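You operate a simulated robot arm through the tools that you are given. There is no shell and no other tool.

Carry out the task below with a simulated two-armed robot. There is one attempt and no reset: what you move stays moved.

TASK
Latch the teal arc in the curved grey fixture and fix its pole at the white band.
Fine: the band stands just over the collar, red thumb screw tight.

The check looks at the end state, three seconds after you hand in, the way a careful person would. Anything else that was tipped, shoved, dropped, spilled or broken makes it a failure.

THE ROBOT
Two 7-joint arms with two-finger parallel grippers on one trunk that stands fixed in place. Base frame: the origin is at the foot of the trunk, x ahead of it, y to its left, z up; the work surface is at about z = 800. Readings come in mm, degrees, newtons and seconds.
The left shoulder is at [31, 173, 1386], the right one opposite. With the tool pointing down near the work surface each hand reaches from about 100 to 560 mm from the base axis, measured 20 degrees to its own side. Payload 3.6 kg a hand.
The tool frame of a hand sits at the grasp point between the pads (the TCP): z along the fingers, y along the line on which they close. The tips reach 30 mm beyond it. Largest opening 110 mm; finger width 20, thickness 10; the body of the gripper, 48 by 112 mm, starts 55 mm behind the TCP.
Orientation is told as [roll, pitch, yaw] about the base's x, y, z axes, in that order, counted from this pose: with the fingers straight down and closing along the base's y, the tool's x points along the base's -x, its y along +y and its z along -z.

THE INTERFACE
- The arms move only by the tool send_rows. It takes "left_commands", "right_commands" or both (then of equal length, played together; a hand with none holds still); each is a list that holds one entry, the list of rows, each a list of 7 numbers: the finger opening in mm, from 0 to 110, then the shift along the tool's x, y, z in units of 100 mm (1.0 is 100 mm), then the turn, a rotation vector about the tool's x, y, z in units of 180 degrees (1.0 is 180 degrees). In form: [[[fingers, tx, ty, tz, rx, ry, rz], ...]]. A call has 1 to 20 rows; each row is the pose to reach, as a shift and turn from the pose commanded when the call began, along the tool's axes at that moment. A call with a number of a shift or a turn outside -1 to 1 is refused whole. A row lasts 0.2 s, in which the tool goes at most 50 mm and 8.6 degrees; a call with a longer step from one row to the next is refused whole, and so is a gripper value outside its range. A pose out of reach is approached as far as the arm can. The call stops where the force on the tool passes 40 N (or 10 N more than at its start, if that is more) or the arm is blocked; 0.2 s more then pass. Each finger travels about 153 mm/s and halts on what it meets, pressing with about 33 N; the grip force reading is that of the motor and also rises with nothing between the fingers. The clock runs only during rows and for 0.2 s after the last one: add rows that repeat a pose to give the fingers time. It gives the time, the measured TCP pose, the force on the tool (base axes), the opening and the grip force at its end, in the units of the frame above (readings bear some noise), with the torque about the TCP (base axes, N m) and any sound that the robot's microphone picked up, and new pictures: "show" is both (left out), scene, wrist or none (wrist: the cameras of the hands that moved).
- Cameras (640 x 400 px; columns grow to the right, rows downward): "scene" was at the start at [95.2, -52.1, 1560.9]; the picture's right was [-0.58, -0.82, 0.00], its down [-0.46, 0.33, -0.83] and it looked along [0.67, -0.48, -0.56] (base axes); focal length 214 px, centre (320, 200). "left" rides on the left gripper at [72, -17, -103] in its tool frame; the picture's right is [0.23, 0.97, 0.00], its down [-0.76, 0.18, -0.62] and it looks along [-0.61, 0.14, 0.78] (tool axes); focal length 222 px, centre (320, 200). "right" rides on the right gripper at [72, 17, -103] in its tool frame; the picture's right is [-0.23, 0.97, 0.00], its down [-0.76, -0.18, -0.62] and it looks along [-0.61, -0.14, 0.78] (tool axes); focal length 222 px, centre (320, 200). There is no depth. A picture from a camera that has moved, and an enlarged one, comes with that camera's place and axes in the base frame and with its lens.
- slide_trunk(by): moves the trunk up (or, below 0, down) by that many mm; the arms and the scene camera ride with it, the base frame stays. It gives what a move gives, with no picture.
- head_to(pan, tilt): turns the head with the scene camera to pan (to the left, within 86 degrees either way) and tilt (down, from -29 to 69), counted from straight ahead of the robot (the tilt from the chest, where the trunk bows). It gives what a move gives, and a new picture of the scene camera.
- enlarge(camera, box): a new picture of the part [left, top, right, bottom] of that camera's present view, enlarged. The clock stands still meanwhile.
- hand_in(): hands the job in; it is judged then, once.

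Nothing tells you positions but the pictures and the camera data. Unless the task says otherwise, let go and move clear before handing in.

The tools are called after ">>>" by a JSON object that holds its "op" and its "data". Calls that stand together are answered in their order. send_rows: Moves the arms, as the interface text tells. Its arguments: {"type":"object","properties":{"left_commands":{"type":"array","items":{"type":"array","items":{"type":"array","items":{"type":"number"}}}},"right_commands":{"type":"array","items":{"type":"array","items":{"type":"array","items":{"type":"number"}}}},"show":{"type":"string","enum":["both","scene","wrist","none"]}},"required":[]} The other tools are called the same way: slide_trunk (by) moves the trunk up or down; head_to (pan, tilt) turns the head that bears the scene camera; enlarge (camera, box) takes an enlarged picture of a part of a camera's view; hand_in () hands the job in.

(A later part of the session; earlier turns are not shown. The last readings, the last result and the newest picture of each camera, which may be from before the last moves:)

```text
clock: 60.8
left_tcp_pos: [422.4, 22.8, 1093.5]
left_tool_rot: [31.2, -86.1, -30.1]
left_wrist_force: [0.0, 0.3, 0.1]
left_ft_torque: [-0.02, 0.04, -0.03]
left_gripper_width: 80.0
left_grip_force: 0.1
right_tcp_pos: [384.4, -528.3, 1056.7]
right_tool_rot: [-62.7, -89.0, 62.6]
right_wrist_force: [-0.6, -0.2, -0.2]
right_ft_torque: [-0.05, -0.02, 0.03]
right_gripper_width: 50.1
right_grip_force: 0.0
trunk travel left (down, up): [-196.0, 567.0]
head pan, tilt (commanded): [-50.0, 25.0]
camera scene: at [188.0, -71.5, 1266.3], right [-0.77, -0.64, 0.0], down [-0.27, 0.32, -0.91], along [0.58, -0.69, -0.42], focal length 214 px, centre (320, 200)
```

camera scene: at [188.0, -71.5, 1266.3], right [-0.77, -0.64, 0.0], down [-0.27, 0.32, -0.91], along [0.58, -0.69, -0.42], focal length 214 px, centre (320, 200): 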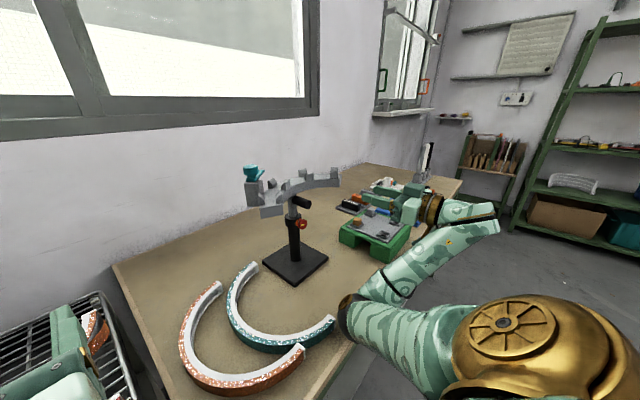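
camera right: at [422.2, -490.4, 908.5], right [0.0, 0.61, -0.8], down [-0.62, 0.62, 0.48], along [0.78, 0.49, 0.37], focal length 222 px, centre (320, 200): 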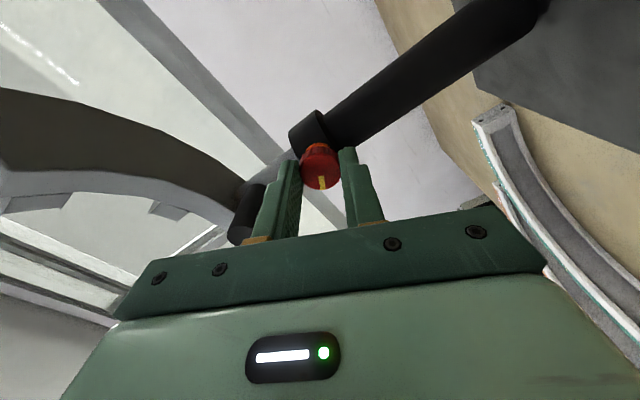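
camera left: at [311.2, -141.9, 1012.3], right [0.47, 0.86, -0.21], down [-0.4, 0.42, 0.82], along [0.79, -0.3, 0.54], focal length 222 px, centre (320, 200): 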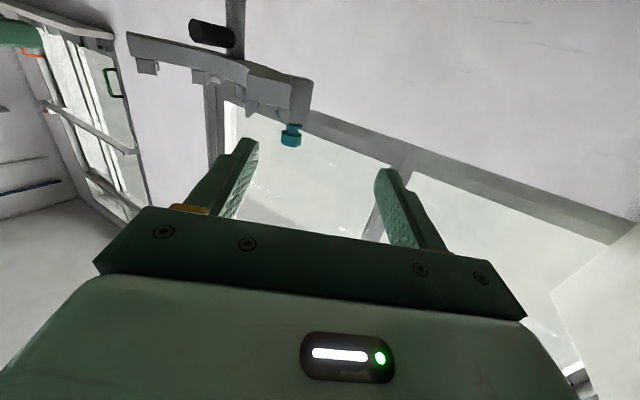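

The head is back in place. Now I'll bring the right hand level with the handle (z 1022) in front of its tip.

>>> {"op": "send_rows", "data": {"right_commands": [[[50, 0.05, 0.15, 0, 0, 0, 0], [50, 0.1, 0.3, 0, 0, 0, 0], [50, 0.15, 0.45, 0.1, 0, 0, 0], [50, 0.2, 0.6, 0.2, 0, 0, 0], [50, 0.25, 0.75, 0.3, 0, 0, 0], [50, 0.3, 0.9, 0.4, 0, 0, 0], [50, 0.33, 0.99, 0.5, 0, 0, 0], [50, 0.33, 0.99, 0.5, 0, 0, 0]]]}}

```text
clock: 62.6
left_tcp_pos: [422.9, 27.6, 1092.0]
left_tool_rot: [34.6, -85.8, -33.4]
left_wrist_force: [-0.7, 0.3, -1.1]
left_ft_torque: [0.01, -0.03, 0.02]
left_gripper_width: 80.1
left_grip_force: 0.1
right_tcp_pos: [438.0, -435.6, 1018.8]
right_tool_rot: [-62.0, -89.0, 62.0]
right_wrist_force: [0.2, 0.3, -0.2]
right_ft_torque: [-0.01, 0.01, 0.01]
right_gripper_width: 50.0
right_grip_force: 0.1
right hand out of reach, approached as far as the arm can: row 6, 7, 8
trunk travel left (down, up): [-196.0, 567.0]
head pan, tilt (commanded): [-50.0, 25.0]
camera scene: at [188.0, -71.6, 1266.2], right [-0.77, -0.64, 0.0], down [-0.27, 0.32, -0.91], along [0.58, -0.69, -0.42], focal length 214 px, centre (320, 200)
camera right: at [333.5, -418.5, 946.8], right [0.0, 0.98, 0.21], down [-0.62, -0.17, 0.77], along [0.79, -0.13, 0.6], focal length 222 px, centre (320, 200)
```

scene: 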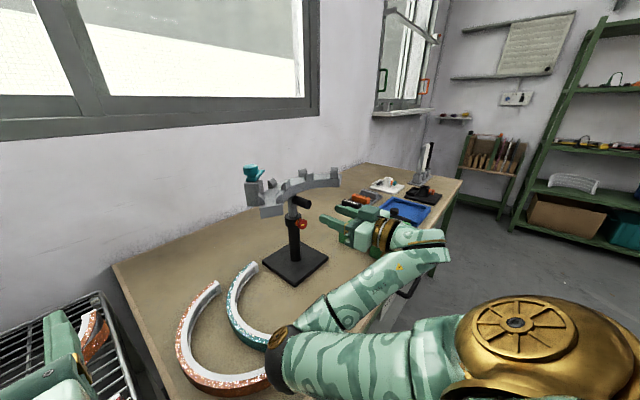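
right: 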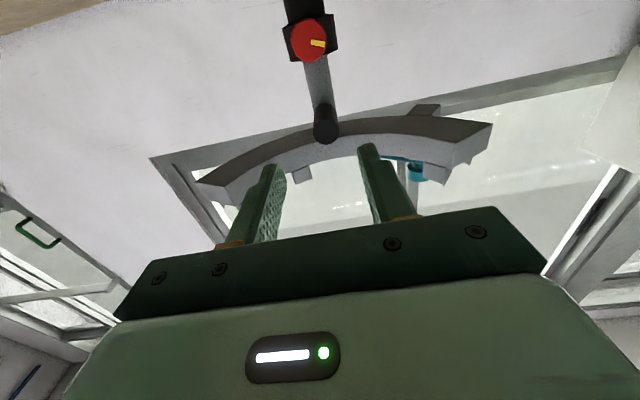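

>>> {"op": "enlarge", "data": {"camera": "right", "box": [250, 0, 410, 200]}}

```text
2.00 times, centred on (330, 100) of right
camera zoom: at [333.5, -418.5, 946.8], right [0.0, 0.98, 0.21], down [-0.62, -0.17, 0.77], along [0.79, -0.13, 0.6], focal length 444 px, centre (300, 400)
```

zoom: 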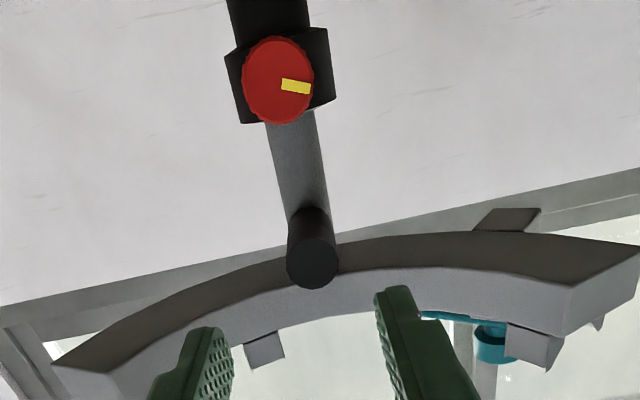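

The handle axis is at about y -430, z 1019. I'll advance with the fingers open on both sides of it.

>>> {"op": "send_rows", "data": {"right_commands": [[[50, -0.003, 0.03, 0.1, 0, 0, 0], [50, -0.006, 0.058, 0.22, 0, 0, 0], [50, -0.01, 0.058, 0.34, 0, 0, 0], [50, -0.012, 0.058, 0.46, 0, 0, 0], [50, -0.014, 0.058, 0.58, 0, 0, 0], [50, -0.016, 0.058, 0.7, 0, 0, 0], [50, -0.016, 0.058, 0.7, 0, 0, 0]]]}}

```text
clock: 64.2
left_tcp_pos: [423.7, 27.5, 1092.0]
left_tool_rot: [34.9, -85.8, -33.6]
left_wrist_force: [0.4, 0.5, -0.6]
left_ft_torque: [0.05, -0.01, 0.0]
left_gripper_width: 80.0
left_grip_force: 0.0
right_tcp_pos: [509.0, -429.8, 1020.4]
right_tool_rot: [-61.6, -89.0, 61.6]
right_wrist_force: [0.0, 0.4, -0.5]
right_ft_torque: [0.03, -0.01, 0.0]
right_gripper_width: 50.1
right_grip_force: 0.0
trunk travel left (down, up): [-196.0, 567.0]
head pan, tilt (commanded): [-50.0, 25.0]
camera scene: at [188.0, -71.6, 1266.2], right [-0.77, -0.64, 0.0], down [-0.27, 0.32, -0.91], along [0.58, -0.69, -0.42], focal length 214 px, centre (320, 200)
camera right: at [403.7, -413.0, 947.9], right [0.0, 0.98, 0.21], down [-0.62, -0.16, 0.77], along [0.79, -0.13, 0.6], focal length 222 px, centre (320, 200)
```

scene: 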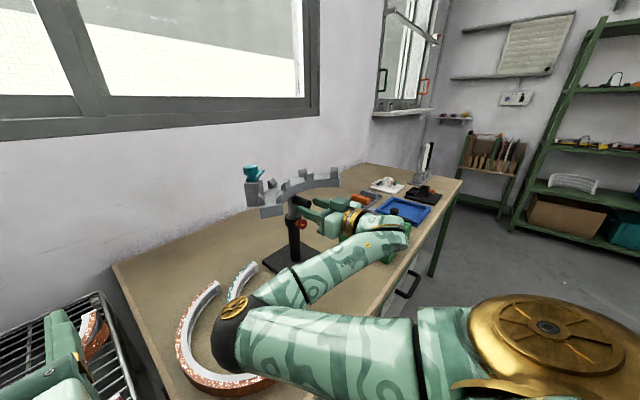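
right: 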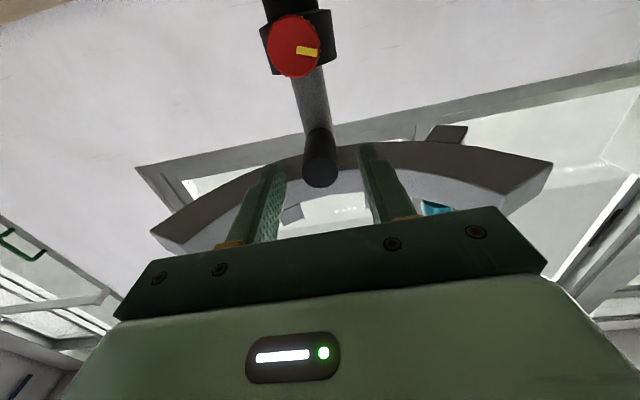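

Aligned. Advance 22 mm and close on the handle.

>>> {"op": "send_rows", "data": {"right_commands": [[[50, -0.002, 0, 0.11, 0, 0, 0], [50, -0.004, 0, 0.22, 0, 0, 0], [50, -0.004, 0, 0.22, 0, 0, 0], [30, -0.004, 0, 0.22, 0, 0, 0], [12, -0.004, 0, 0.22, 0, 0, 0], [12, -0.004, 0, 0.22, 0, 0, 0], [12, -0.004, 0, 0.22, 0, 0, 0]]], "show": "wrist"}}

```text
clock: 65.8
left_tcp_pos: [423.5, 25.5, 1090.8]
left_tool_rot: [35.0, -85.8, -33.7]
left_wrist_force: [0.2, 0.6, 0.0]
left_ft_torque: [0.01, 0.01, 0.03]
left_gripper_width: 79.9
left_grip_force: 0.1
right_tcp_pos: [530.3, -428.5, 1019.9]
right_tool_rot: [-62.7, -89.0, 62.7]
right_wrist_force: [3.4, -4.8, 4.4]
right_ft_torque: [-0.09, 0.71, 0.09]
right_gripper_width: 23.8
right_grip_force: 44.9
trunk travel left (down, up): [-196.0, 567.0]
head pan, tilt (commanded): [-50.0, 25.0]
camera right: at [425.5, -413.4, 948.1], right [0.0, 0.98, 0.21], down [-0.62, -0.16, 0.77], along [0.79, -0.13, 0.6], focal length 222 px, centre (320, 200)
```

right: 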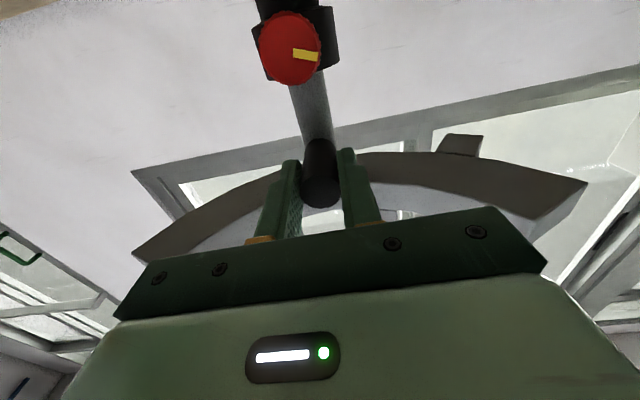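

The handle is gripped (23.8 mm). I'll lift a few millimetres to feel whether the pole slides.

>>> {"op": "send_rows", "data": {"right_commands": [[[12, -0.01, 0, 0, 0, 0, 0], [12, -0.02, 0, 0, 0, 0, 0], [12, -0.03, 0, 0, 0, 0, 0], [12, -0.04, 0, 0, 0, 0, 0]]], "show": "none"}}

>>> {"op": "enlarge", "data": {"camera": "scene", "box": [235, 155, 345, 235]}}

```text
clock: 66.8
left_tcp_pos: [423.4, 26.3, 1090.5]
left_tool_rot: [35.2, -85.8, -33.9]
left_wrist_force: [-0.9, -0.8, -0.4]
left_ft_torque: [-0.02, -0.01, -0.01]
left_gripper_width: 79.6
left_grip_force: 0.0
right_tcp_pos: [530.7, -430.7, 1023.3]
right_tool_rot: [-44.5, -88.9, 44.4]
right_wrist_force: [-7.7, 0.8, -12.6]
right_ft_torque: [0.33, 0.65, 0.49]
right_gripper_width: 23.8
right_grip_force: 45.1
trunk travel left (down, up): [-196.0, 567.0]
head pan, tilt (commanded): [-50.0, 25.0]
```

```text
5.00 times, centred on (290, 195) of scene
camera zoom: at [188.1, -72.4, 1266.0], right [-0.77, -0.64, 0.0], down [-0.27, 0.32, -0.91], along [0.58, -0.69, -0.42], focal length 1072 px, centre (470, 225)
```

zoom: 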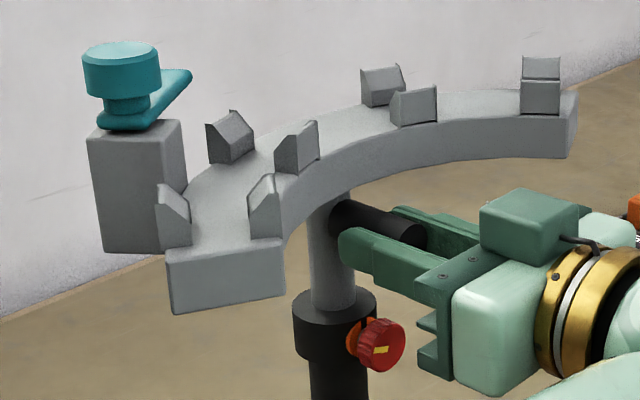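

The pole slides up, with about 13 N of resistance. I'll keep lifting in small steps, watching for the white band over the collar.

>>> {"op": "send_rows", "data": {"right_commands": [[[12, -0.03, 0, 0, 0, 0, 0], [12, -0.06, 0, 0, 0, 0, 0], [12, -0.09, 0, 0, 0, 0, 0], [12, -0.12, 0, 0, 0, 0, 0], [12, -0.15, 0, 0, 0, 0, 0]]], "show": "none"}}

>>> {"op": "enlarge", "data": {"camera": "scene", "box": [235, 155, 345, 235]}}

```text
clock: 68.0
left_tcp_pos: [422.9, 24.7, 1091.7]
left_tool_rot: [35.2, -85.8, -33.9]
left_wrist_force: [-0.7, 0.1, 0.1]
left_ft_torque: [0.03, 0.01, -0.02]
left_gripper_width: 79.7
left_grip_force: 0.0
right_tcp_pos: [530.0, -428.8, 1039.2]
right_tool_rot: [-60.7, -89.0, 60.6]
right_wrist_force: [-7.8, -2.0, -10.6]
right_ft_torque: [-0.25, 1.17, 0.14]
right_gripper_width: 23.6
right_grip_force: 45.4
trunk travel left (down, up): [-196.0, 567.0]
head pan, tilt (commanded): [-50.0, 25.0]
```

```text
5.00 times, centred on (290, 195) of scene
camera zoom: at [188.1, -72.5, 1266.2], right [-0.77, -0.64, 0.0], down [-0.27, 0.32, -0.91], along [0.58, -0.69, -0.42], focal length 1072 px, centre (470, 225)
```

zoom: 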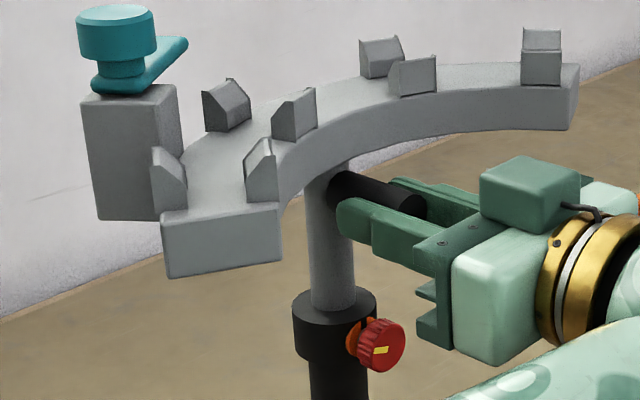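

>>> {"op": "send_rows", "data": {"right_commands": [[[12, -0.04, 0, 0, 0, 0, 0], [12, -0.08, 0, 0, 0, 0, 0], [12, -0.12, 0, 0, 0, 0, 0], [12, -0.16, 0, 0, 0, 0, 0], [12, -0.2, 0, 0, 0, 0, 0]]], "show": "none"}}

>>> {"op": "enlarge", "data": {"camera": "scene", "box": [235, 155, 345, 235]}}

```text
clock: 69.2
left_tcp_pos: [422.7, 24.8, 1091.9]
left_tool_rot: [35.3, -85.8, -34.1]
left_wrist_force: [-0.2, -0.5, 0.5]
left_ft_torque: [0.0, 0.02, 0.0]
left_gripper_width: 79.9
left_grip_force: 0.0
right_tcp_pos: [531.2, -429.9, 1060.2]
right_tool_rot: [-61.4, -89.0, 61.4]
right_wrist_force: [-5.1, -5.4, -7.2]
right_ft_torque: [0.09, 0.85, 0.14]
right_gripper_width: 23.6
right_grip_force: 45.0
trunk travel left (down, up): [-196.0, 567.0]
head pan, tilt (commanded): [-50.0, 25.0]
```

```text
5.00 times, centred on (290, 195) of scene
camera zoom: at [188.2, -72.8, 1266.2], right [-0.77, -0.64, 0.0], down [-0.27, 0.32, -0.91], along [0.58, -0.69, -0.42], focal length 1072 px, centre (470, 225)
```

zoom: 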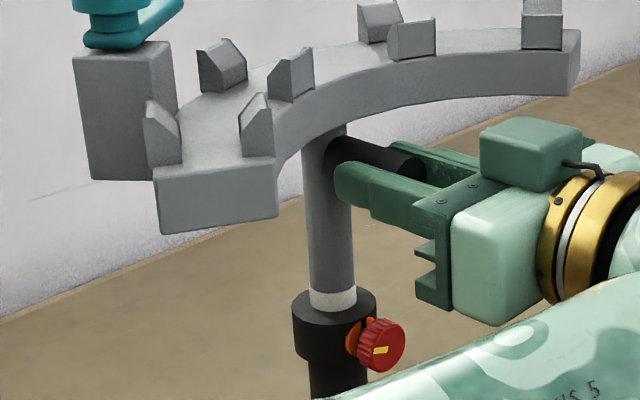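

The white band has appeared just above the collar. I'll zoom in to see how much of it is out.

>>> {"op": "enlarge", "data": {"camera": "scene", "box": [282, 195, 322, 225]}}

```text
13.33 times, centred on (302, 210) of scene
camera zoom: at [188.2, -72.8, 1266.2], right [-0.77, -0.64, 0.0], down [-0.27, 0.32, -0.91], along [0.58, -0.69, -0.42], focal length 2860 px, centre (560, 67)
```

zoom: 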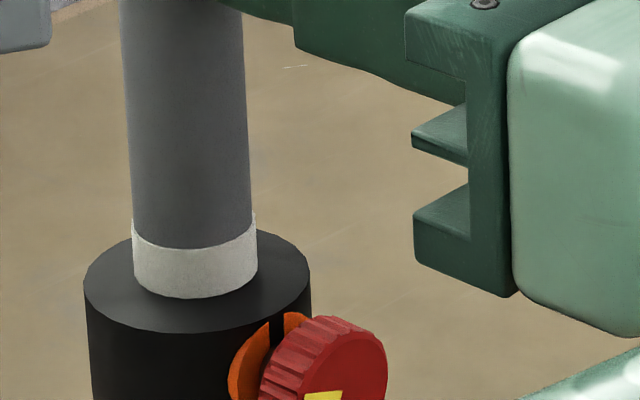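

>>> {"op": "send_rows", "data": {"right_commands": [[[12, -0.015, 0, 0, 0, 0, 0], [12, -0.03, 0, 0, 0, 0, 0], [12, -0.03, 0, 0, 0, 0, 0]]], "show": "none"}}

>>> {"op": "enlarge", "data": {"camera": "scene", "box": [282, 195, 322, 225]}}

```text
clock: 70.0
left_tcp_pos: [423.2, 25.1, 1092.7]
left_tool_rot: [35.5, -85.8, -34.1]
left_wrist_force: [-0.1, -0.4, -0.4]
left_ft_torque: [0.01, 0.01, 0.0]
left_gripper_width: 79.9
left_grip_force: 0.0
right_tcp_pos: [530.5, -430.6, 1062.2]
right_tool_rot: [-57.6, -89.0, 57.6]
right_wrist_force: [-7.3, -3.9, -11.2]
right_ft_torque: [0.18, -0.23, 0.35]
right_gripper_width: 23.6
right_grip_force: 45.1
trunk travel left (down, up): [-196.0, 567.0]
head pan, tilt (commanded): [-50.0, 25.0]
```

```text
13.33 times, centred on (302, 210) of scene
camera zoom: at [187.7, -72.7, 1266.2], right [-0.77, -0.64, 0.0], down [-0.27, 0.32, -0.91], along [0.58, -0.69, -0.42], focal length 2860 px, centre (560, 67)
```

zoom: 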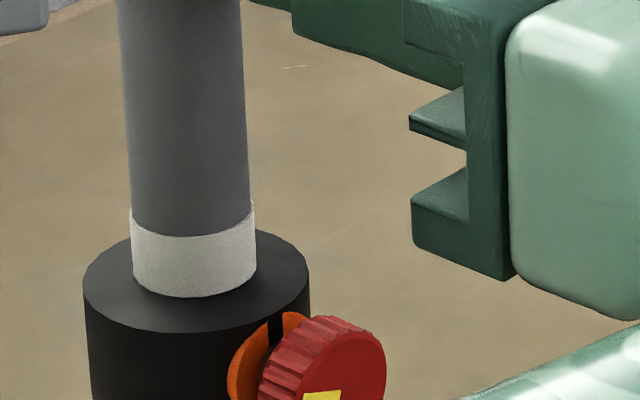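

>>> {"op": "send_rows", "data": {"right_commands": [[[12, -0.015, 0, 0, 0, 0, 0], [12, -0.03, 0, 0, 0, 0, 0], [12, -0.03, 0, 0, 0, 0, 0]]], "show": "none"}}

>>> {"op": "enlarge", "data": {"camera": "scene", "box": [282, 195, 322, 225]}}

```text
clock: 70.8
left_tcp_pos: [424.0, 25.4, 1091.9]
left_tool_rot: [35.4, -85.9, -34.1]
left_wrist_force: [-0.4, -0.9, 0.9]
left_ft_torque: [-0.02, -0.03, 0.0]
left_gripper_width: 80.3
left_grip_force: 0.0
right_tcp_pos: [529.7, -430.4, 1065.5]
right_tool_rot: [-57.9, -89.0, 57.9]
right_wrist_force: [-7.2, -3.6, -9.9]
right_ft_torque: [0.26, 0.9, 0.36]
right_gripper_width: 23.8
right_grip_force: 45.2
trunk travel left (down, up): [-196.0, 567.0]
head pan, tilt (commanded): [-50.0, 25.0]
```

```text
13.33 times, centred on (302, 210) of scene
camera zoom: at [187.9, -72.8, 1266.2], right [-0.77, -0.64, 0.0], down [-0.27, 0.32, -0.91], along [0.58, -0.69, -0.42], focal length 2860 px, centre (560, 67)
```

zoom: 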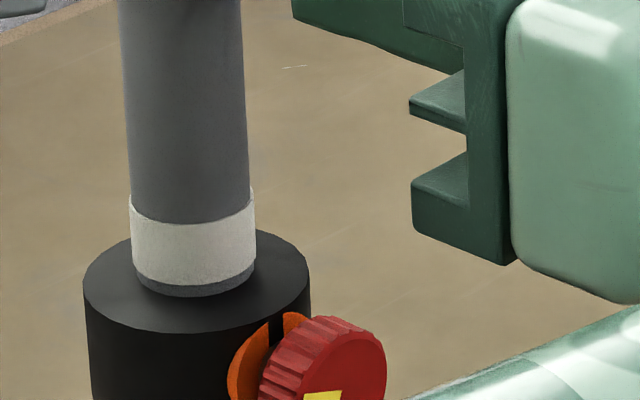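

The band's lower edge is now about 3 mm above the collar. I'll lower by about 1.5 mm and read the force, to learn whether friction alone would hold the pole.

>>> {"op": "send_rows", "data": {"right_commands": [[[12, 0.01, 0, 0, 0, 0, 0], [12, 0.02, 0, 0, 0, 0, 0], [12, 0.02, 0, 0, 0, 0, 0]]], "show": "none"}}

>>> {"op": "enlarge", "data": {"camera": "scene", "box": [282, 195, 322, 225]}}

```text
clock: 71.6
left_tcp_pos: [423.1, 24.3, 1091.0]
left_tool_rot: [35.5, -85.8, -34.3]
left_wrist_force: [0.1, 0.1, 0.3]
left_ft_torque: [0.02, -0.02, 0.0]
left_gripper_width: 80.1
left_grip_force: 0.0
right_tcp_pos: [530.7, -429.9, 1065.1]
right_tool_rot: [-74.4, -89.0, 74.4]
right_wrist_force: [-0.5, -8.9, -0.3]
right_ft_torque: [-0.35, -0.85, -0.16]
right_gripper_width: 23.8
right_grip_force: 45.1
trunk travel left (down, up): [-196.0, 567.0]
head pan, tilt (commanded): [-50.0, 25.0]
```

```text
13.33 times, centred on (302, 210) of scene
camera zoom: at [187.9, -72.9, 1266.3], right [-0.77, -0.64, 0.0], down [-0.27, 0.32, -0.91], along [0.58, -0.69, -0.42], focal length 2860 px, centre (560, 67)
```

zoom: 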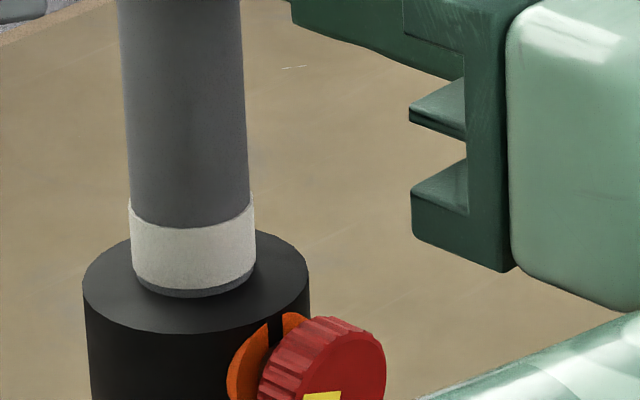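

With about 1 mm lowered, the vertical load on the hand fell to nearly zero and the pole stayed, so friction holds it. I'll release the handle and check that it stays.

>>> {"op": "send_rows", "data": {"right_commands": [[[22, 0.02, 0, 0, 0, 0, 0], [28, 0.02, 0, 0, 0, 0, 0], [40, 0.02, 0, 0, 0, 0, 0], [50, 0.02, 0, 0, 0, 0, 0], [50, 0.02, 0, 0, 0, 0, 0]]], "show": "none"}}

>>> {"op": "enlarge", "data": {"camera": "scene", "box": [282, 195, 322, 225]}}

```text
clock: 72.8
left_tcp_pos: [423.1, 26.3, 1092.5]
left_tool_rot: [34.5, -85.8, -33.2]
left_wrist_force: [-0.6, -0.3, -0.1]
left_ft_torque: [-0.01, 0.02, -0.03]
left_gripper_width: 79.6
left_grip_force: 0.1
right_tcp_pos: [530.3, -429.7, 1061.3]
right_tool_rot: [-62.3, -89.0, 62.2]
right_wrist_force: [-0.6, -0.6, 0.4]
right_ft_torque: [0.0, -0.01, -0.02]
right_gripper_width: 50.4
right_grip_force: 0.1
trunk travel left (down, up): [-196.0, 567.0]
head pan, tilt (commanded): [-50.0, 25.0]
```

```text
13.33 times, centred on (302, 210) of scene
camera zoom: at [188.1, -71.5, 1266.2], right [-0.77, -0.64, 0.0], down [-0.27, 0.32, -0.91], along [0.58, -0.69, -0.42], focal length 2860 px, centre (560, 67)
```

zoom: 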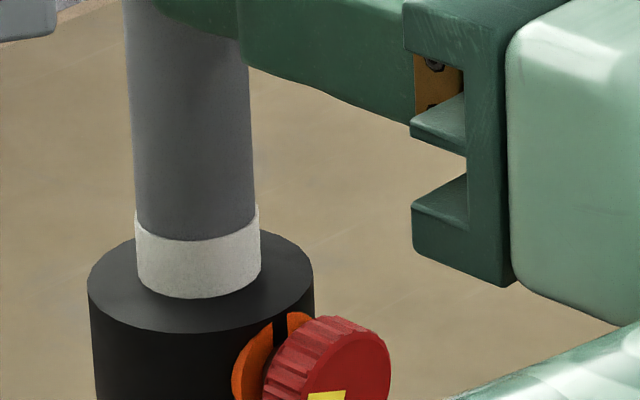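

It holds by itself, but my release row dragged it 2–3 mm down, so part of the band is hidden again. I'll regrip, raise it about 4 mm, and release without that shift.

>>> {"op": "send_rows", "data": {"right_commands": [[[40, 0, 0, 0, 0, 0, 0], [28, 0, 0, 0, 0, 0, 0], [12, 0, 0, 0, 0, 0, 0], [12, 0, 0, 0, 0, 0, 0], [12, -0.02, 0, 0, 0, 0, 0], [12, -0.04, 0, 0, 0, 0, 0], [12, -0.055, 0, 0, 0, 0, 0], [12, -0.055, 0, 0, 0, 0, 0]]], "show": "none"}}

>>> {"op": "enlarge", "data": {"camera": "scene", "box": [282, 195, 322, 225]}}

```text
clock: 74.6
left_tcp_pos: [423.6, 24.9, 1092.3]
left_tool_rot: [35.2, -85.7, -33.8]
left_wrist_force: [0.5, 0.1, 0.0]
left_ft_torque: [-0.01, 0.01, -0.02]
left_gripper_width: 80.2
left_grip_force: 0.0
right_tcp_pos: [530.2, -428.6, 1066.3]
right_tool_rot: [-49.6, -88.9, 49.4]
right_wrist_force: [-6.7, -2.6, -13.0]
right_ft_torque: [0.1, 1.41, 0.37]
right_gripper_width: 23.9
right_grip_force: 44.7
trunk travel left (down, up): [-196.0, 567.0]
head pan, tilt (commanded): [-50.0, 25.0]
```

```text
13.33 times, centred on (302, 210) of scene
camera zoom: at [188.2, -72.7, 1266.1], right [-0.77, -0.64, 0.0], down [-0.27, 0.32, -0.91], along [0.58, -0.69, -0.42], focal length 2860 px, centre (560, 67)
```

zoom: 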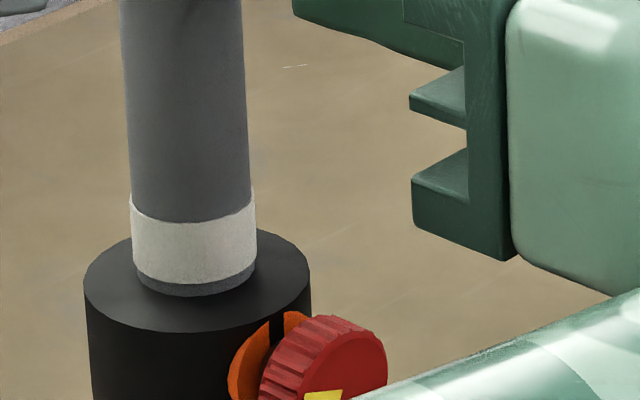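

>>> {"op": "send_rows", "data": {"right_commands": [[[24, 0, 0, 0, 0, 0, 0], [34, 0, 0, 0, 0, 0, 0], [50, 0, 0, 0, 0, 0, 0], [50, 0, 0, 0, 0, 0, 0], [50, 0, 0, 0, 0, 0, 0]]], "show": "none"}}

>>> {"op": "enlarge", "data": {"camera": "scene", "box": [282, 195, 322, 225]}}

```text
clock: 75.8
left_tcp_pos: [423.4, 27.0, 1092.0]
left_tool_rot: [34.5, -85.9, -33.2]
left_wrist_force: [0.1, -0.2, -0.5]
left_ft_torque: [0.03, 0.04, 0.01]
left_gripper_width: 80.0
left_grip_force: 0.0
right_tcp_pos: [530.5, -429.1, 1067.4]
right_tool_rot: [-62.3, -89.0, 62.3]
right_wrist_force: [0.0, 1.1, -0.1]
right_ft_torque: [-0.01, -0.02, -0.03]
right_gripper_width: 50.1
right_grip_force: 0.1
trunk travel left (down, up): [-196.0, 567.0]
head pan, tilt (commanded): [-50.0, 25.0]
```

```text
13.33 times, centred on (302, 210) of scene
camera zoom: at [188.1, -71.5, 1266.2], right [-0.77, -0.64, 0.0], down [-0.27, 0.32, -0.91], along [0.58, -0.69, -0.42], focal length 2860 px, centre (560, 67)
```

zoom: 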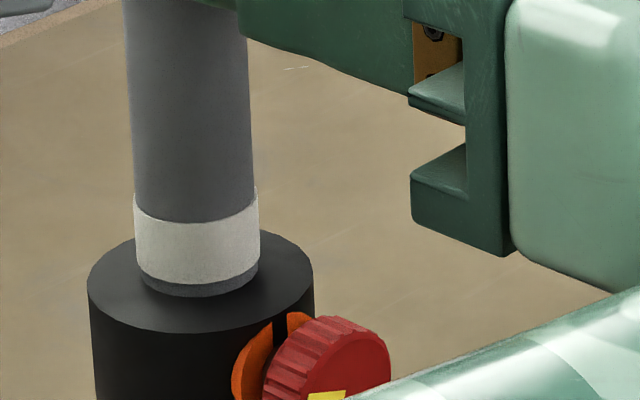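

It holds, with the band's lower edge about 3 mm above the collar. I'd like it a touch closer, so I'll grip again and ease it down about 1 mm before tightening.

>>> {"op": "send_rows", "data": {"right_commands": [[[40, 0, 0, 0, 0, 0, 0], [28, 0, 0, 0, 0, 0, 0], [12, 0, 0, 0, 0, 0, 0], [12, 0, 0, 0, 0, 0, 0], [12, 0.01, 0, 0, 0, 0, 0], [12, 0.02, 0, 0, 0, 0, 0], [12, 0.02, 0, 0, 0, 0, 0]]], "show": "none"}}

>>> {"op": "enlarge", "data": {"camera": "scene", "box": [282, 195, 322, 225]}}

```text
clock: 77.4
left_tcp_pos: [423.5, 24.9, 1092.0]
left_tool_rot: [35.2, -85.8, -33.8]
left_wrist_force: [0.6, 0.0, -0.3]
left_ft_torque: [0.0, 0.0, 0.05]
left_gripper_width: 79.8
left_grip_force: 0.1
right_tcp_pos: [530.1, -429.3, 1064.8]
right_tool_rot: [-61.4, -89.0, 61.3]
right_wrist_force: [-0.5, -6.9, -0.4]
right_ft_torque: [-0.09, -0.49, 0.13]
right_gripper_width: 23.8
right_grip_force: 45.3
trunk travel left (down, up): [-196.0, 567.0]
head pan, tilt (commanded): [-50.0, 25.0]
```

```text
13.33 times, centred on (302, 210) of scene
camera zoom: at [187.9, -72.6, 1266.2], right [-0.77, -0.64, 0.0], down [-0.27, 0.32, -0.91], along [0.58, -0.69, -0.42], focal length 2860 px, centre (560, 67)
```

zoom: 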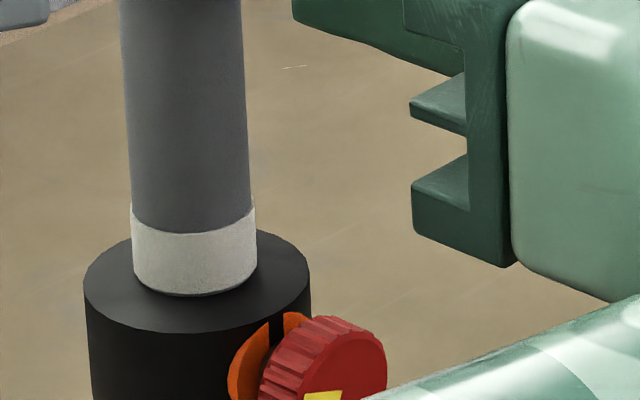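

Now the band's lower edge is right at the collar. I'll raise it slightly, about 1.3 mm, then release.

>>> {"op": "send_rows", "data": {"right_commands": [[[12, -0.01, 0, 0, 0, 0, 0], [12, -0.024, 0, 0, 0, 0, 0], [12, -0.024, 0, 0, 0, 0, 0]]], "show": "none"}}

>>> {"op": "enlarge", "data": {"camera": "scene", "box": [282, 195, 322, 225]}}

```text
clock: 78.2
left_tcp_pos: [424.0, 25.4, 1091.8]
left_tool_rot: [35.3, -85.9, -33.9]
left_wrist_force: [-0.1, 0.3, 0.4]
left_ft_torque: [-0.02, -0.01, 0.01]
left_gripper_width: 80.2
left_grip_force: 0.0
right_tcp_pos: [530.2, -429.6, 1065.5]
right_tool_rot: [-44.1, -88.9, 43.8]
right_wrist_force: [-8.6, -2.2, -13.7]
right_ft_torque: [0.32, 0.7, 0.47]
right_gripper_width: 23.5
right_grip_force: 44.6
trunk travel left (down, up): [-196.0, 567.0]
head pan, tilt (commanded): [-50.0, 25.0]
```

```text
13.33 times, centred on (302, 210) of scene
camera zoom: at [188.0, -72.7, 1266.0], right [-0.77, -0.64, 0.0], down [-0.27, 0.32, -0.91], along [0.58, -0.69, -0.42], focal length 2860 px, centre (560, 67)
```

zoom: 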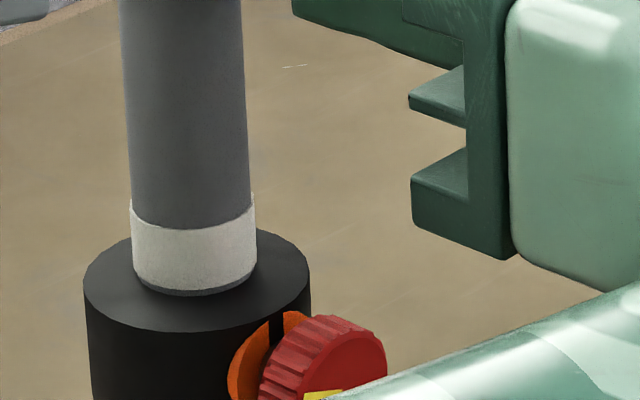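

The band now stands about 1.5 mm over the collar. I'll release and back off straight.

>>> {"op": "send_rows", "data": {"right_commands": [[[24, 0, 0, 0, 0, 0, 0], [34, 0, 0, 0, 0, 0, 0], [50, 0, 0, 0, 0, 0, 0], [50, 0, 0, 0, 0, 0, 0], [50, 0, 0, -0.1, 0, 0, 0], [50, 0, 0, -0.2, 0, 0, 0], [50, 0, 0, -0.35, 0, 0, 0], [50, 0, 0, -0.5, 0, 0, 0], [50, 0, 0, -0.65, 0, 0, 0], [50, 0, 0, -0.8, 0, 0, 0], [50, 0, 0, -0.95, 0, 0, 0], [50, 0, 0, -0.95, 0, 0, 0]]]}}

>>> {"op": "enlarge", "data": {"camera": "scene", "box": [282, 195, 322, 225]}}

```text
clock: 80.8
left_tcp_pos: [424.0, 26.0, 1091.8]
left_tool_rot: [34.4, -85.9, -33.2]
left_wrist_force: [-0.4, -0.2, -0.7]
left_ft_torque: [0.03, -0.02, -0.02]
left_gripper_width: 80.3
left_grip_force: 0.1
right_tcp_pos: [442.6, -439.1, 1069.0]
right_tool_rot: [-62.4, -88.9, 62.6]
right_wrist_force: [0.0, 0.4, 0.0]
right_ft_torque: [-0.03, 0.02, 0.02]
right_gripper_width: 49.9
right_grip_force: 0.0
right hand out of reach, approached as far as the arm can: row 10, 11, 12
trunk travel left (down, up): [-196.0, 567.0]
head pan, tilt (commanded): [-50.0, 25.0]
camera scene: at [188.1, -71.4, 1266.2], right [-0.77, -0.64, 0.0], down [-0.27, 0.32, -0.91], along [0.58, -0.69, -0.42], focal length 214 px, centre (320, 200)
camera right: at [338.1, -423.1, 995.7], right [0.0, 0.98, 0.21], down [-0.62, -0.17, 0.77], along [0.79, -0.13, 0.6], focal length 222 px, centre (320, 200)
```

scene: 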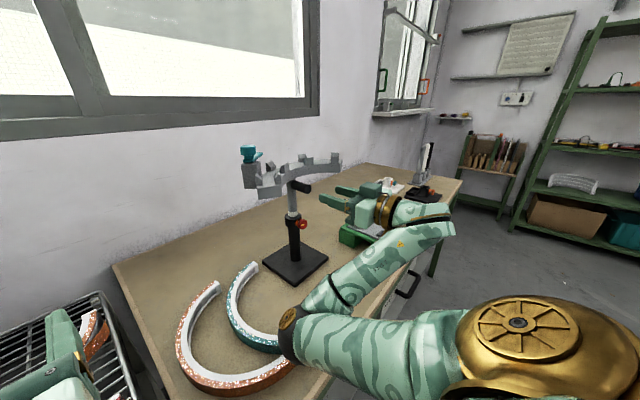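
right: 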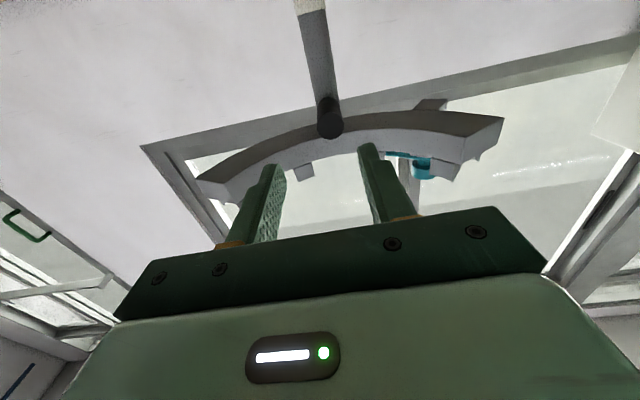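

```text
13.33 times, centred on (302, 210) of scene
camera zoom: at [188.1, -71.4, 1266.2], right [-0.77, -0.64, 0.0], down [-0.27, 0.32, -0.91], along [0.58, -0.69, -0.42], focal length 2860 px, centre (560, 67)
```

zoom: 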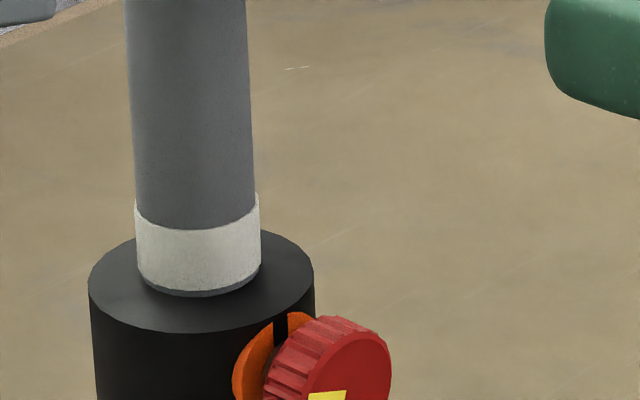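

The band holds at its height. Now I'll lower the right hand to the knob's level to tighten it.

>>> {"op": "send_rows", "data": {"right_commands": [[[50, 0.15, 0.02, 0, 0, 0, 0], [50, 0.3, 0.04, 0, 0, 0, 0], [50, 0.45, 0.06, 0, 0, 0, 0], [50, 0.6, 0.08, 0, 0, 0, 0], [50, 0.75, 0.09, 0, 0, 0, 0], [50, 0.9, 0.09, 0, 0, 0, 0], [50, 1.0, 0.09, 0, 0, 0, 0], [50, 1.0, 0.09, 0, 0, 0, 0]]]}}

```text
clock: 82.6
left_tcp_pos: [423.0, 26.1, 1091.7]
left_tool_rot: [34.5, -85.9, -33.2]
left_wrist_force: [0.8, 0.3, 0.4]
left_ft_torque: [-0.02, -0.02, 0.03]
left_gripper_width: 80.0
left_grip_force: 0.1
right_tcp_pos: [442.5, -432.3, 968.2]
right_tool_rot: [-63.7, -88.9, 63.6]
right_wrist_force: [-0.2, 0.8, 0.5]
right_ft_torque: [0.0, -0.02, 0.0]
right_gripper_width: 50.1
right_grip_force: 0.1
trunk travel left (down, up): [-196.0, 567.0]
head pan, tilt (commanded): [-50.0, 25.0]
camera scene: at [188.0, -71.5, 1266.3], right [-0.77, -0.64, 0.0], down [-0.27, 0.32, -0.91], along [0.58, -0.69, -0.42], focal length 214 px, centre (320, 200)
camera right: at [337.6, -415.1, 894.9], right [0.0, 0.98, 0.21], down [-0.62, -0.16, 0.77], along [0.79, -0.13, 0.6], focal length 222 px, centre (320, 200)
```

scene: 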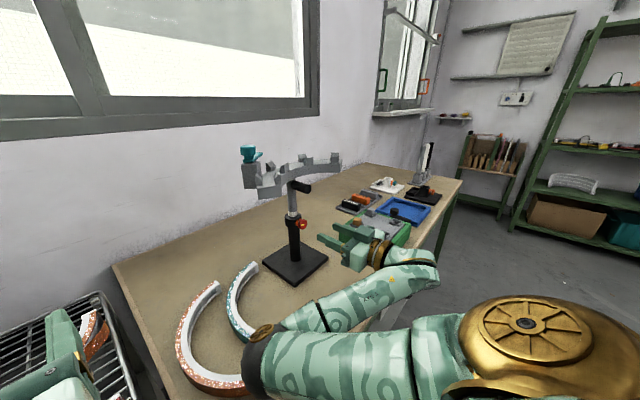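
right: 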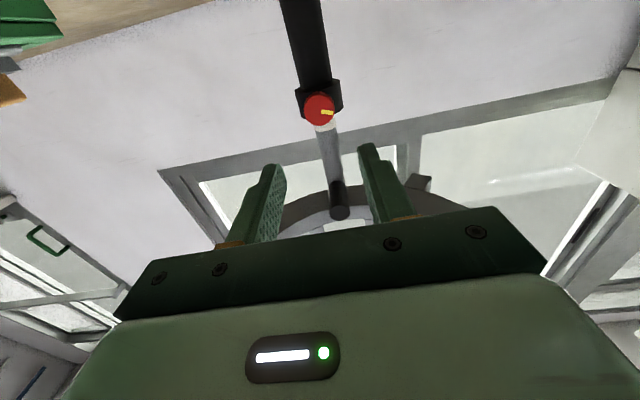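

>>> {"op": "send_rows", "data": {"right_commands": [[[50, 0.05, 0.02, 0.05, 0, -0.003, 0], [50, 0.1, 0.023, 0.15, 0, -0.006, 0], [50, 0.125, 0.023, 0.25, 0, -0.006, 0], [50, 0.125, 0.023, 0.38, 0, -0.006, 0], [50, 0.125, 0.023, 0.38, 0, -0.006, 0]]], "show": "none"}}

>>> {"op": "enlarge", "data": {"camera": "right", "box": [240, 60, 400, 210]}}

```text
clock: 83.8
left_tcp_pos: [423.0, 27.8, 1091.5]
left_tool_rot: [34.4, -86.0, -33.3]
left_wrist_force: [0.6, 0.1, -0.3]
left_ft_torque: [0.02, 0.03, -0.02]
left_gripper_width: 80.3
left_grip_force: 0.0
right_tcp_pos: [479.8, -430.2, 954.2]
right_tool_rot: [-122.2, -89.0, 122.2]
right_wrist_force: [0.2, 0.7, 0.6]
right_ft_torque: [0.03, 0.02, -0.02]
right_gripper_width: 50.0
right_grip_force: 0.1
trunk travel left (down, up): [-196.0, 567.0]
head pan, tilt (commanded): [-50.0, 25.0]
```

```text
2.67 times, centred on (320, 135) of right
camera zoom: at [377.2, -413.5, 879.7], right [0.0, 0.98, 0.21], down [-0.63, -0.16, 0.76], along [0.78, -0.13, 0.62], focal length 592 px, centre (320, 373)
```

zoom: 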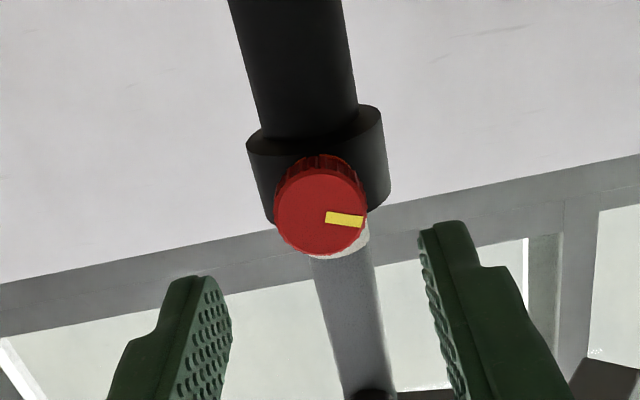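

Aligned with the knob. I'll turn the open hand 60 degrees counterclockwise, then advance over the knob.

>>> {"op": "send_rows", "data": {"right_commands": [[[50, 0, 0, 0, 0, 0, -0.04], [50, 0, 0, 0, 0, 0, -0.08], [50, 0, 0, 0, 0, 0, -0.12], [50, 0, 0, 0, 0, 0, -0.16], [50, 0, 0, 0, 0, 0, -0.2], [50, 0, 0, 0, 0, 0, -0.24], [50, 0, 0, 0, 0, 0, -0.28], [50, 0, 0, 0, 0, 0, -0.32], [50, 0, 0, 0, 0, 0, -0.34], [50, 0, 0, 0.12, 0, 0, -0.34], [50, 0, 0, 0.24, 0, 0, -0.34], [50, 0, 0, 0.36, 0, 0, -0.34], [50, 0, 0, 0.47, 0, 0, -0.34], [50, 0, 0, 0.47, 0, 0, -0.34]]]}}

>>> {"op": "enlarge", "data": {"camera": "right", "box": [240, 100, 400, 220]}}

```text
clock: 86.8
left_tcp_pos: [423.1, 25.7, 1091.7]
left_tool_rot: [34.5, -86.0, -33.4]
left_wrist_force: [0.3, -0.1, -0.5]
left_ft_torque: [-0.05, -0.01, 0.01]
left_gripper_width: 79.9
left_grip_force: 0.0
right_tcp_pos: [527.4, -429.8, 955.1]
right_tool_rot: [-90.7, -27.9, 90.3]
right_wrist_force: [0.4, 0.5, -0.3]
right_ft_torque: [0.01, 0.04, 0.0]
right_gripper_width: 49.9
right_grip_force: 0.1
trunk travel left (down, up): [-196.0, 567.0]
head pan, tilt (commanded): [-50.0, 25.0]
camera scene: at [188.0, -71.5, 1266.2], right [-0.77, -0.64, 0.0], down [-0.27, 0.32, -0.91], along [0.58, -0.69, -0.42], focal length 214 px, centre (320, 200)
camera right: at [423.4, -485.4, 904.6], right [0.01, 0.66, -0.75], down [-0.63, 0.59, 0.51], along [0.78, 0.47, 0.42], focal length 222 px, centre (320, 200)
```

scene: 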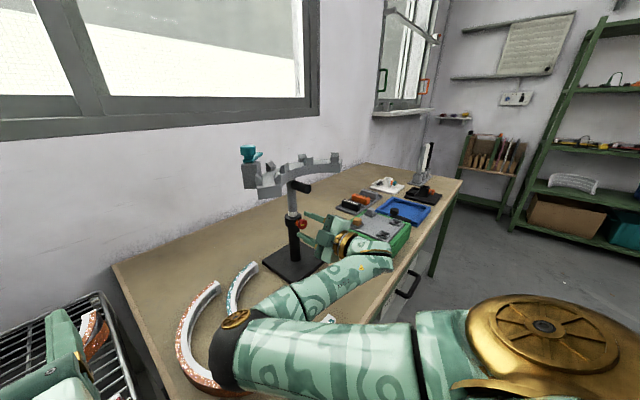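
right: 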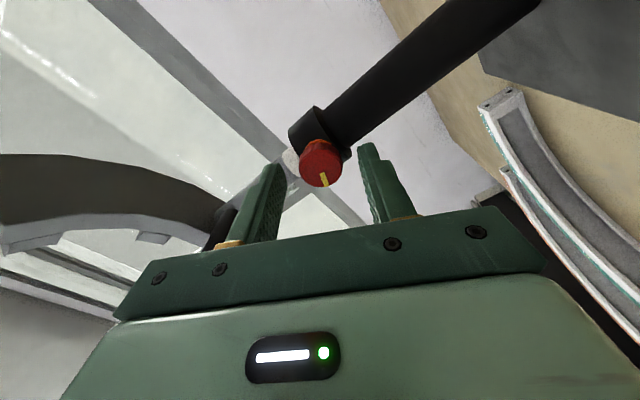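

```text
3.33 times, centred on (320, 160) of right
camera zoom: at [423.4, -485.4, 904.6], right [0.01, 0.66, -0.75], down [-0.63, 0.59, 0.51], along [0.78, 0.47, 0.42], focal length 740 px, centre (320, 333)
```

zoom: 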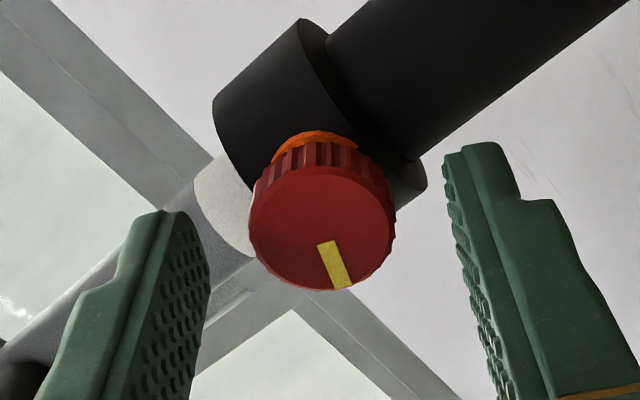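

The knob sits centered between the fingers, with an orange ring showing its loose state. I'll close and turn clockwise about 45 degrees.

>>> {"op": "send_rows", "data": {"right_commands": [[[34, 0, 0, 0, 0, 0, 0], [16, 0, 0, 0, 0, 0, 0], [16, 0, 0, 0, 0, 0, 0], [16, 0, 0, 0, 0, 0, 0], [16, 0, 0, 0, 0, 0, 0.04], [16, 0, 0, 0, 0, 0, 0.08], [16, 0, 0, 0, 0, 0, 0.12], [16, 0, 0, 0, 0, 0, 0.16], [16, 0, 0, 0, 0, 0, 0.2], [16, 0, 0, 0, 0, 0, 0.24]]], "show": "wrist"}}

```text
clock: 89.0
left_tcp_pos: [424.3, 25.3, 1091.7]
left_tool_rot: [34.3, -85.9, -32.8]
left_wrist_force: [-0.1, 0.0, 0.6]
left_ft_torque: [0.0, 0.0, -0.03]
left_gripper_width: 80.0
left_grip_force: 0.1
right_tcp_pos: [527.2, -430.3, 954.5]
right_tool_rot: [-92.0, -71.1, 91.8]
right_wrist_force: [8.2, -1.2, 2.1]
right_ft_torque: [-0.03, 0.5, -0.15]
right_gripper_width: 26.4
right_grip_force: 44.6
trunk travel left (down, up): [-196.0, 567.0]
head pan, tilt (commanded): [-50.0, 25.0]
camera right: at [424.6, -436.5, 879.0], right [0.0, 1.0, -0.1], down [-0.63, 0.08, 0.77], along [0.78, 0.06, 0.63], focal length 222 px, centre (320, 200)
```

right: 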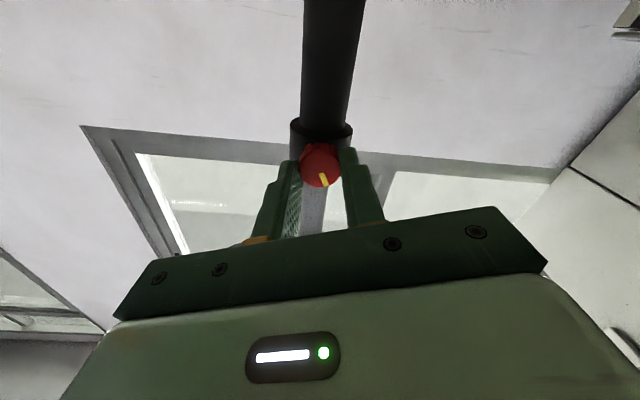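

>>> {"op": "send_rows", "data": {"right_commands": [[[16, 0, 0, 0.005, 0, 0, 0.03], [16, 0, 0, 0.01, 0, 0, 0.06], [16, 0, 0, 0.012, 0, 0, 0.09], [16, 0, 0, 0.014, 0, 0, 0.12]]], "show": "wrist"}}

>>> {"op": "enlarge", "data": {"camera": "right", "box": [240, 100, 400, 220]}}

```text
clock: 90.0
left_tcp_pos: [422.6, 26.4, 1091.3]
left_tool_rot: [34.2, -85.7, -32.9]
left_wrist_force: [0.8, 0.0, 0.2]
left_ft_torque: [-0.01, 0.02, -0.02]
left_gripper_width: 80.0
left_grip_force: 0.1
right_tcp_pos: [529.4, -430.2, 955.1]
right_tool_rot: [101.0, -87.1, -101.2]
right_wrist_force: [3.7, 1.7, -0.4]
right_ft_torque: [-0.02, -0.18, 0.03]
right_gripper_width: 26.2
right_grip_force: 44.9
trunk travel left (down, up): [-196.0, 567.0]
head pan, tilt (commanded): [-50.0, 25.0]
camera right: at [425.2, -408.8, 881.6], right [0.0, 0.96, 0.27], down [-0.63, -0.21, 0.75], along [0.78, -0.17, 0.61], focal length 222 px, centre (320, 200)
```

right: 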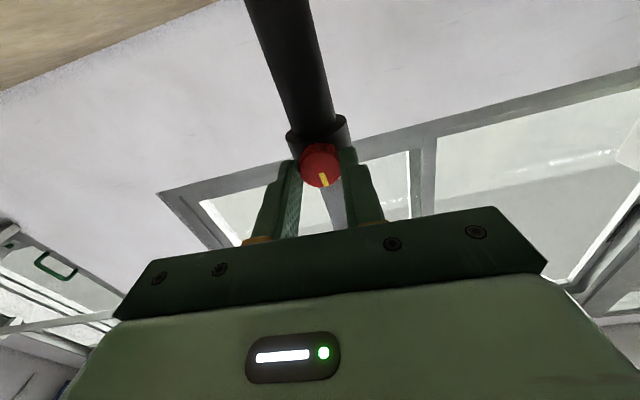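

```text
3.33 times, centred on (320, 160) of right
camera zoom: at [425.2, -408.8, 881.6], right [0.0, 0.96, 0.27], down [-0.63, -0.21, 0.75], along [0.78, -0.17, 0.61], focal length 740 px, centre (320, 333)
```

zoom: 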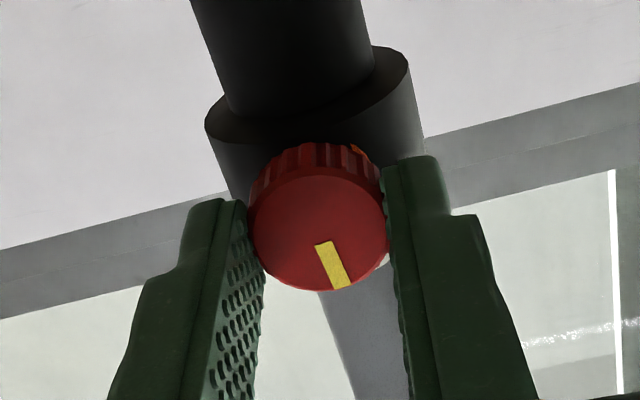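

About 12 degrees remain to the original tight angle. I'll continue slowly and watch the torque.

>>> {"op": "send_rows", "data": {"right_commands": [[[16, 0, 0, 0.003, 0, 0, 0.025], [16, 0, 0, 0.006, 0, 0, 0.05], [16, 0, 0, 0.006, 0, 0, 0.075]]], "show": "wrist"}}

>>> {"op": "enlarge", "data": {"camera": "right", "box": [240, 100, 400, 220]}}

```text
clock: 90.8
left_tcp_pos: [422.9, 25.6, 1092.2]
left_tool_rot: [34.3, -85.9, -33.1]
left_wrist_force: [0.3, 0.2, -1.0]
left_ft_torque: [0.01, 0.02, 0.01]
left_gripper_width: 80.0
left_grip_force: 0.0
right_tcp_pos: [528.6, -429.3, 955.1]
right_tool_rot: [92.1, -73.8, -92.1]
right_wrist_force: [-0.1, 0.5, 0.7]
right_ft_torque: [-0.65, 0.27, 0.02]
right_gripper_width: 26.6
right_grip_force: 44.7
trunk travel left (down, up): [-196.0, 567.0]
head pan, tilt (commanded): [-50.0, 25.0]
camera right: at [425.5, -392.9, 888.7], right [0.0, 0.87, 0.49], down [-0.63, -0.38, 0.68], along [0.78, -0.31, 0.55], focal length 222 px, centre (320, 200)
```

right: 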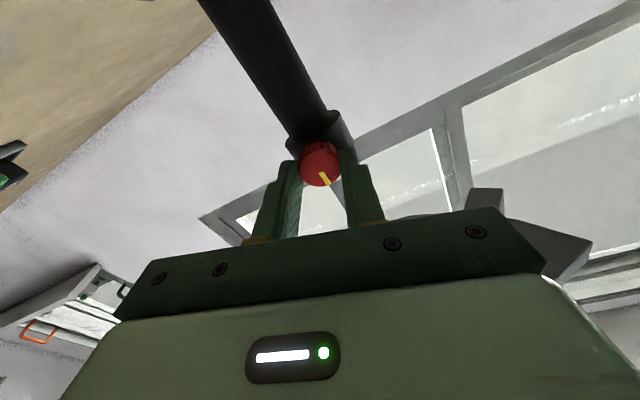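

```text
3.33 times, centred on (320, 160) of right
camera zoom: at [425.5, -392.9, 888.7], right [0.0, 0.87, 0.49], down [-0.63, -0.38, 0.68], along [0.78, -0.31, 0.55], focal length 740 px, centre (320, 333)
```

zoom: 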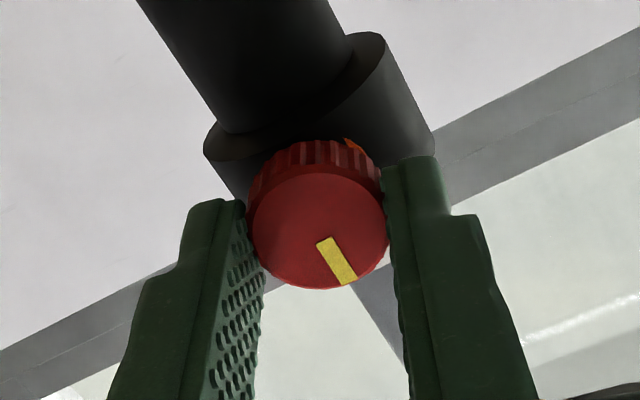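

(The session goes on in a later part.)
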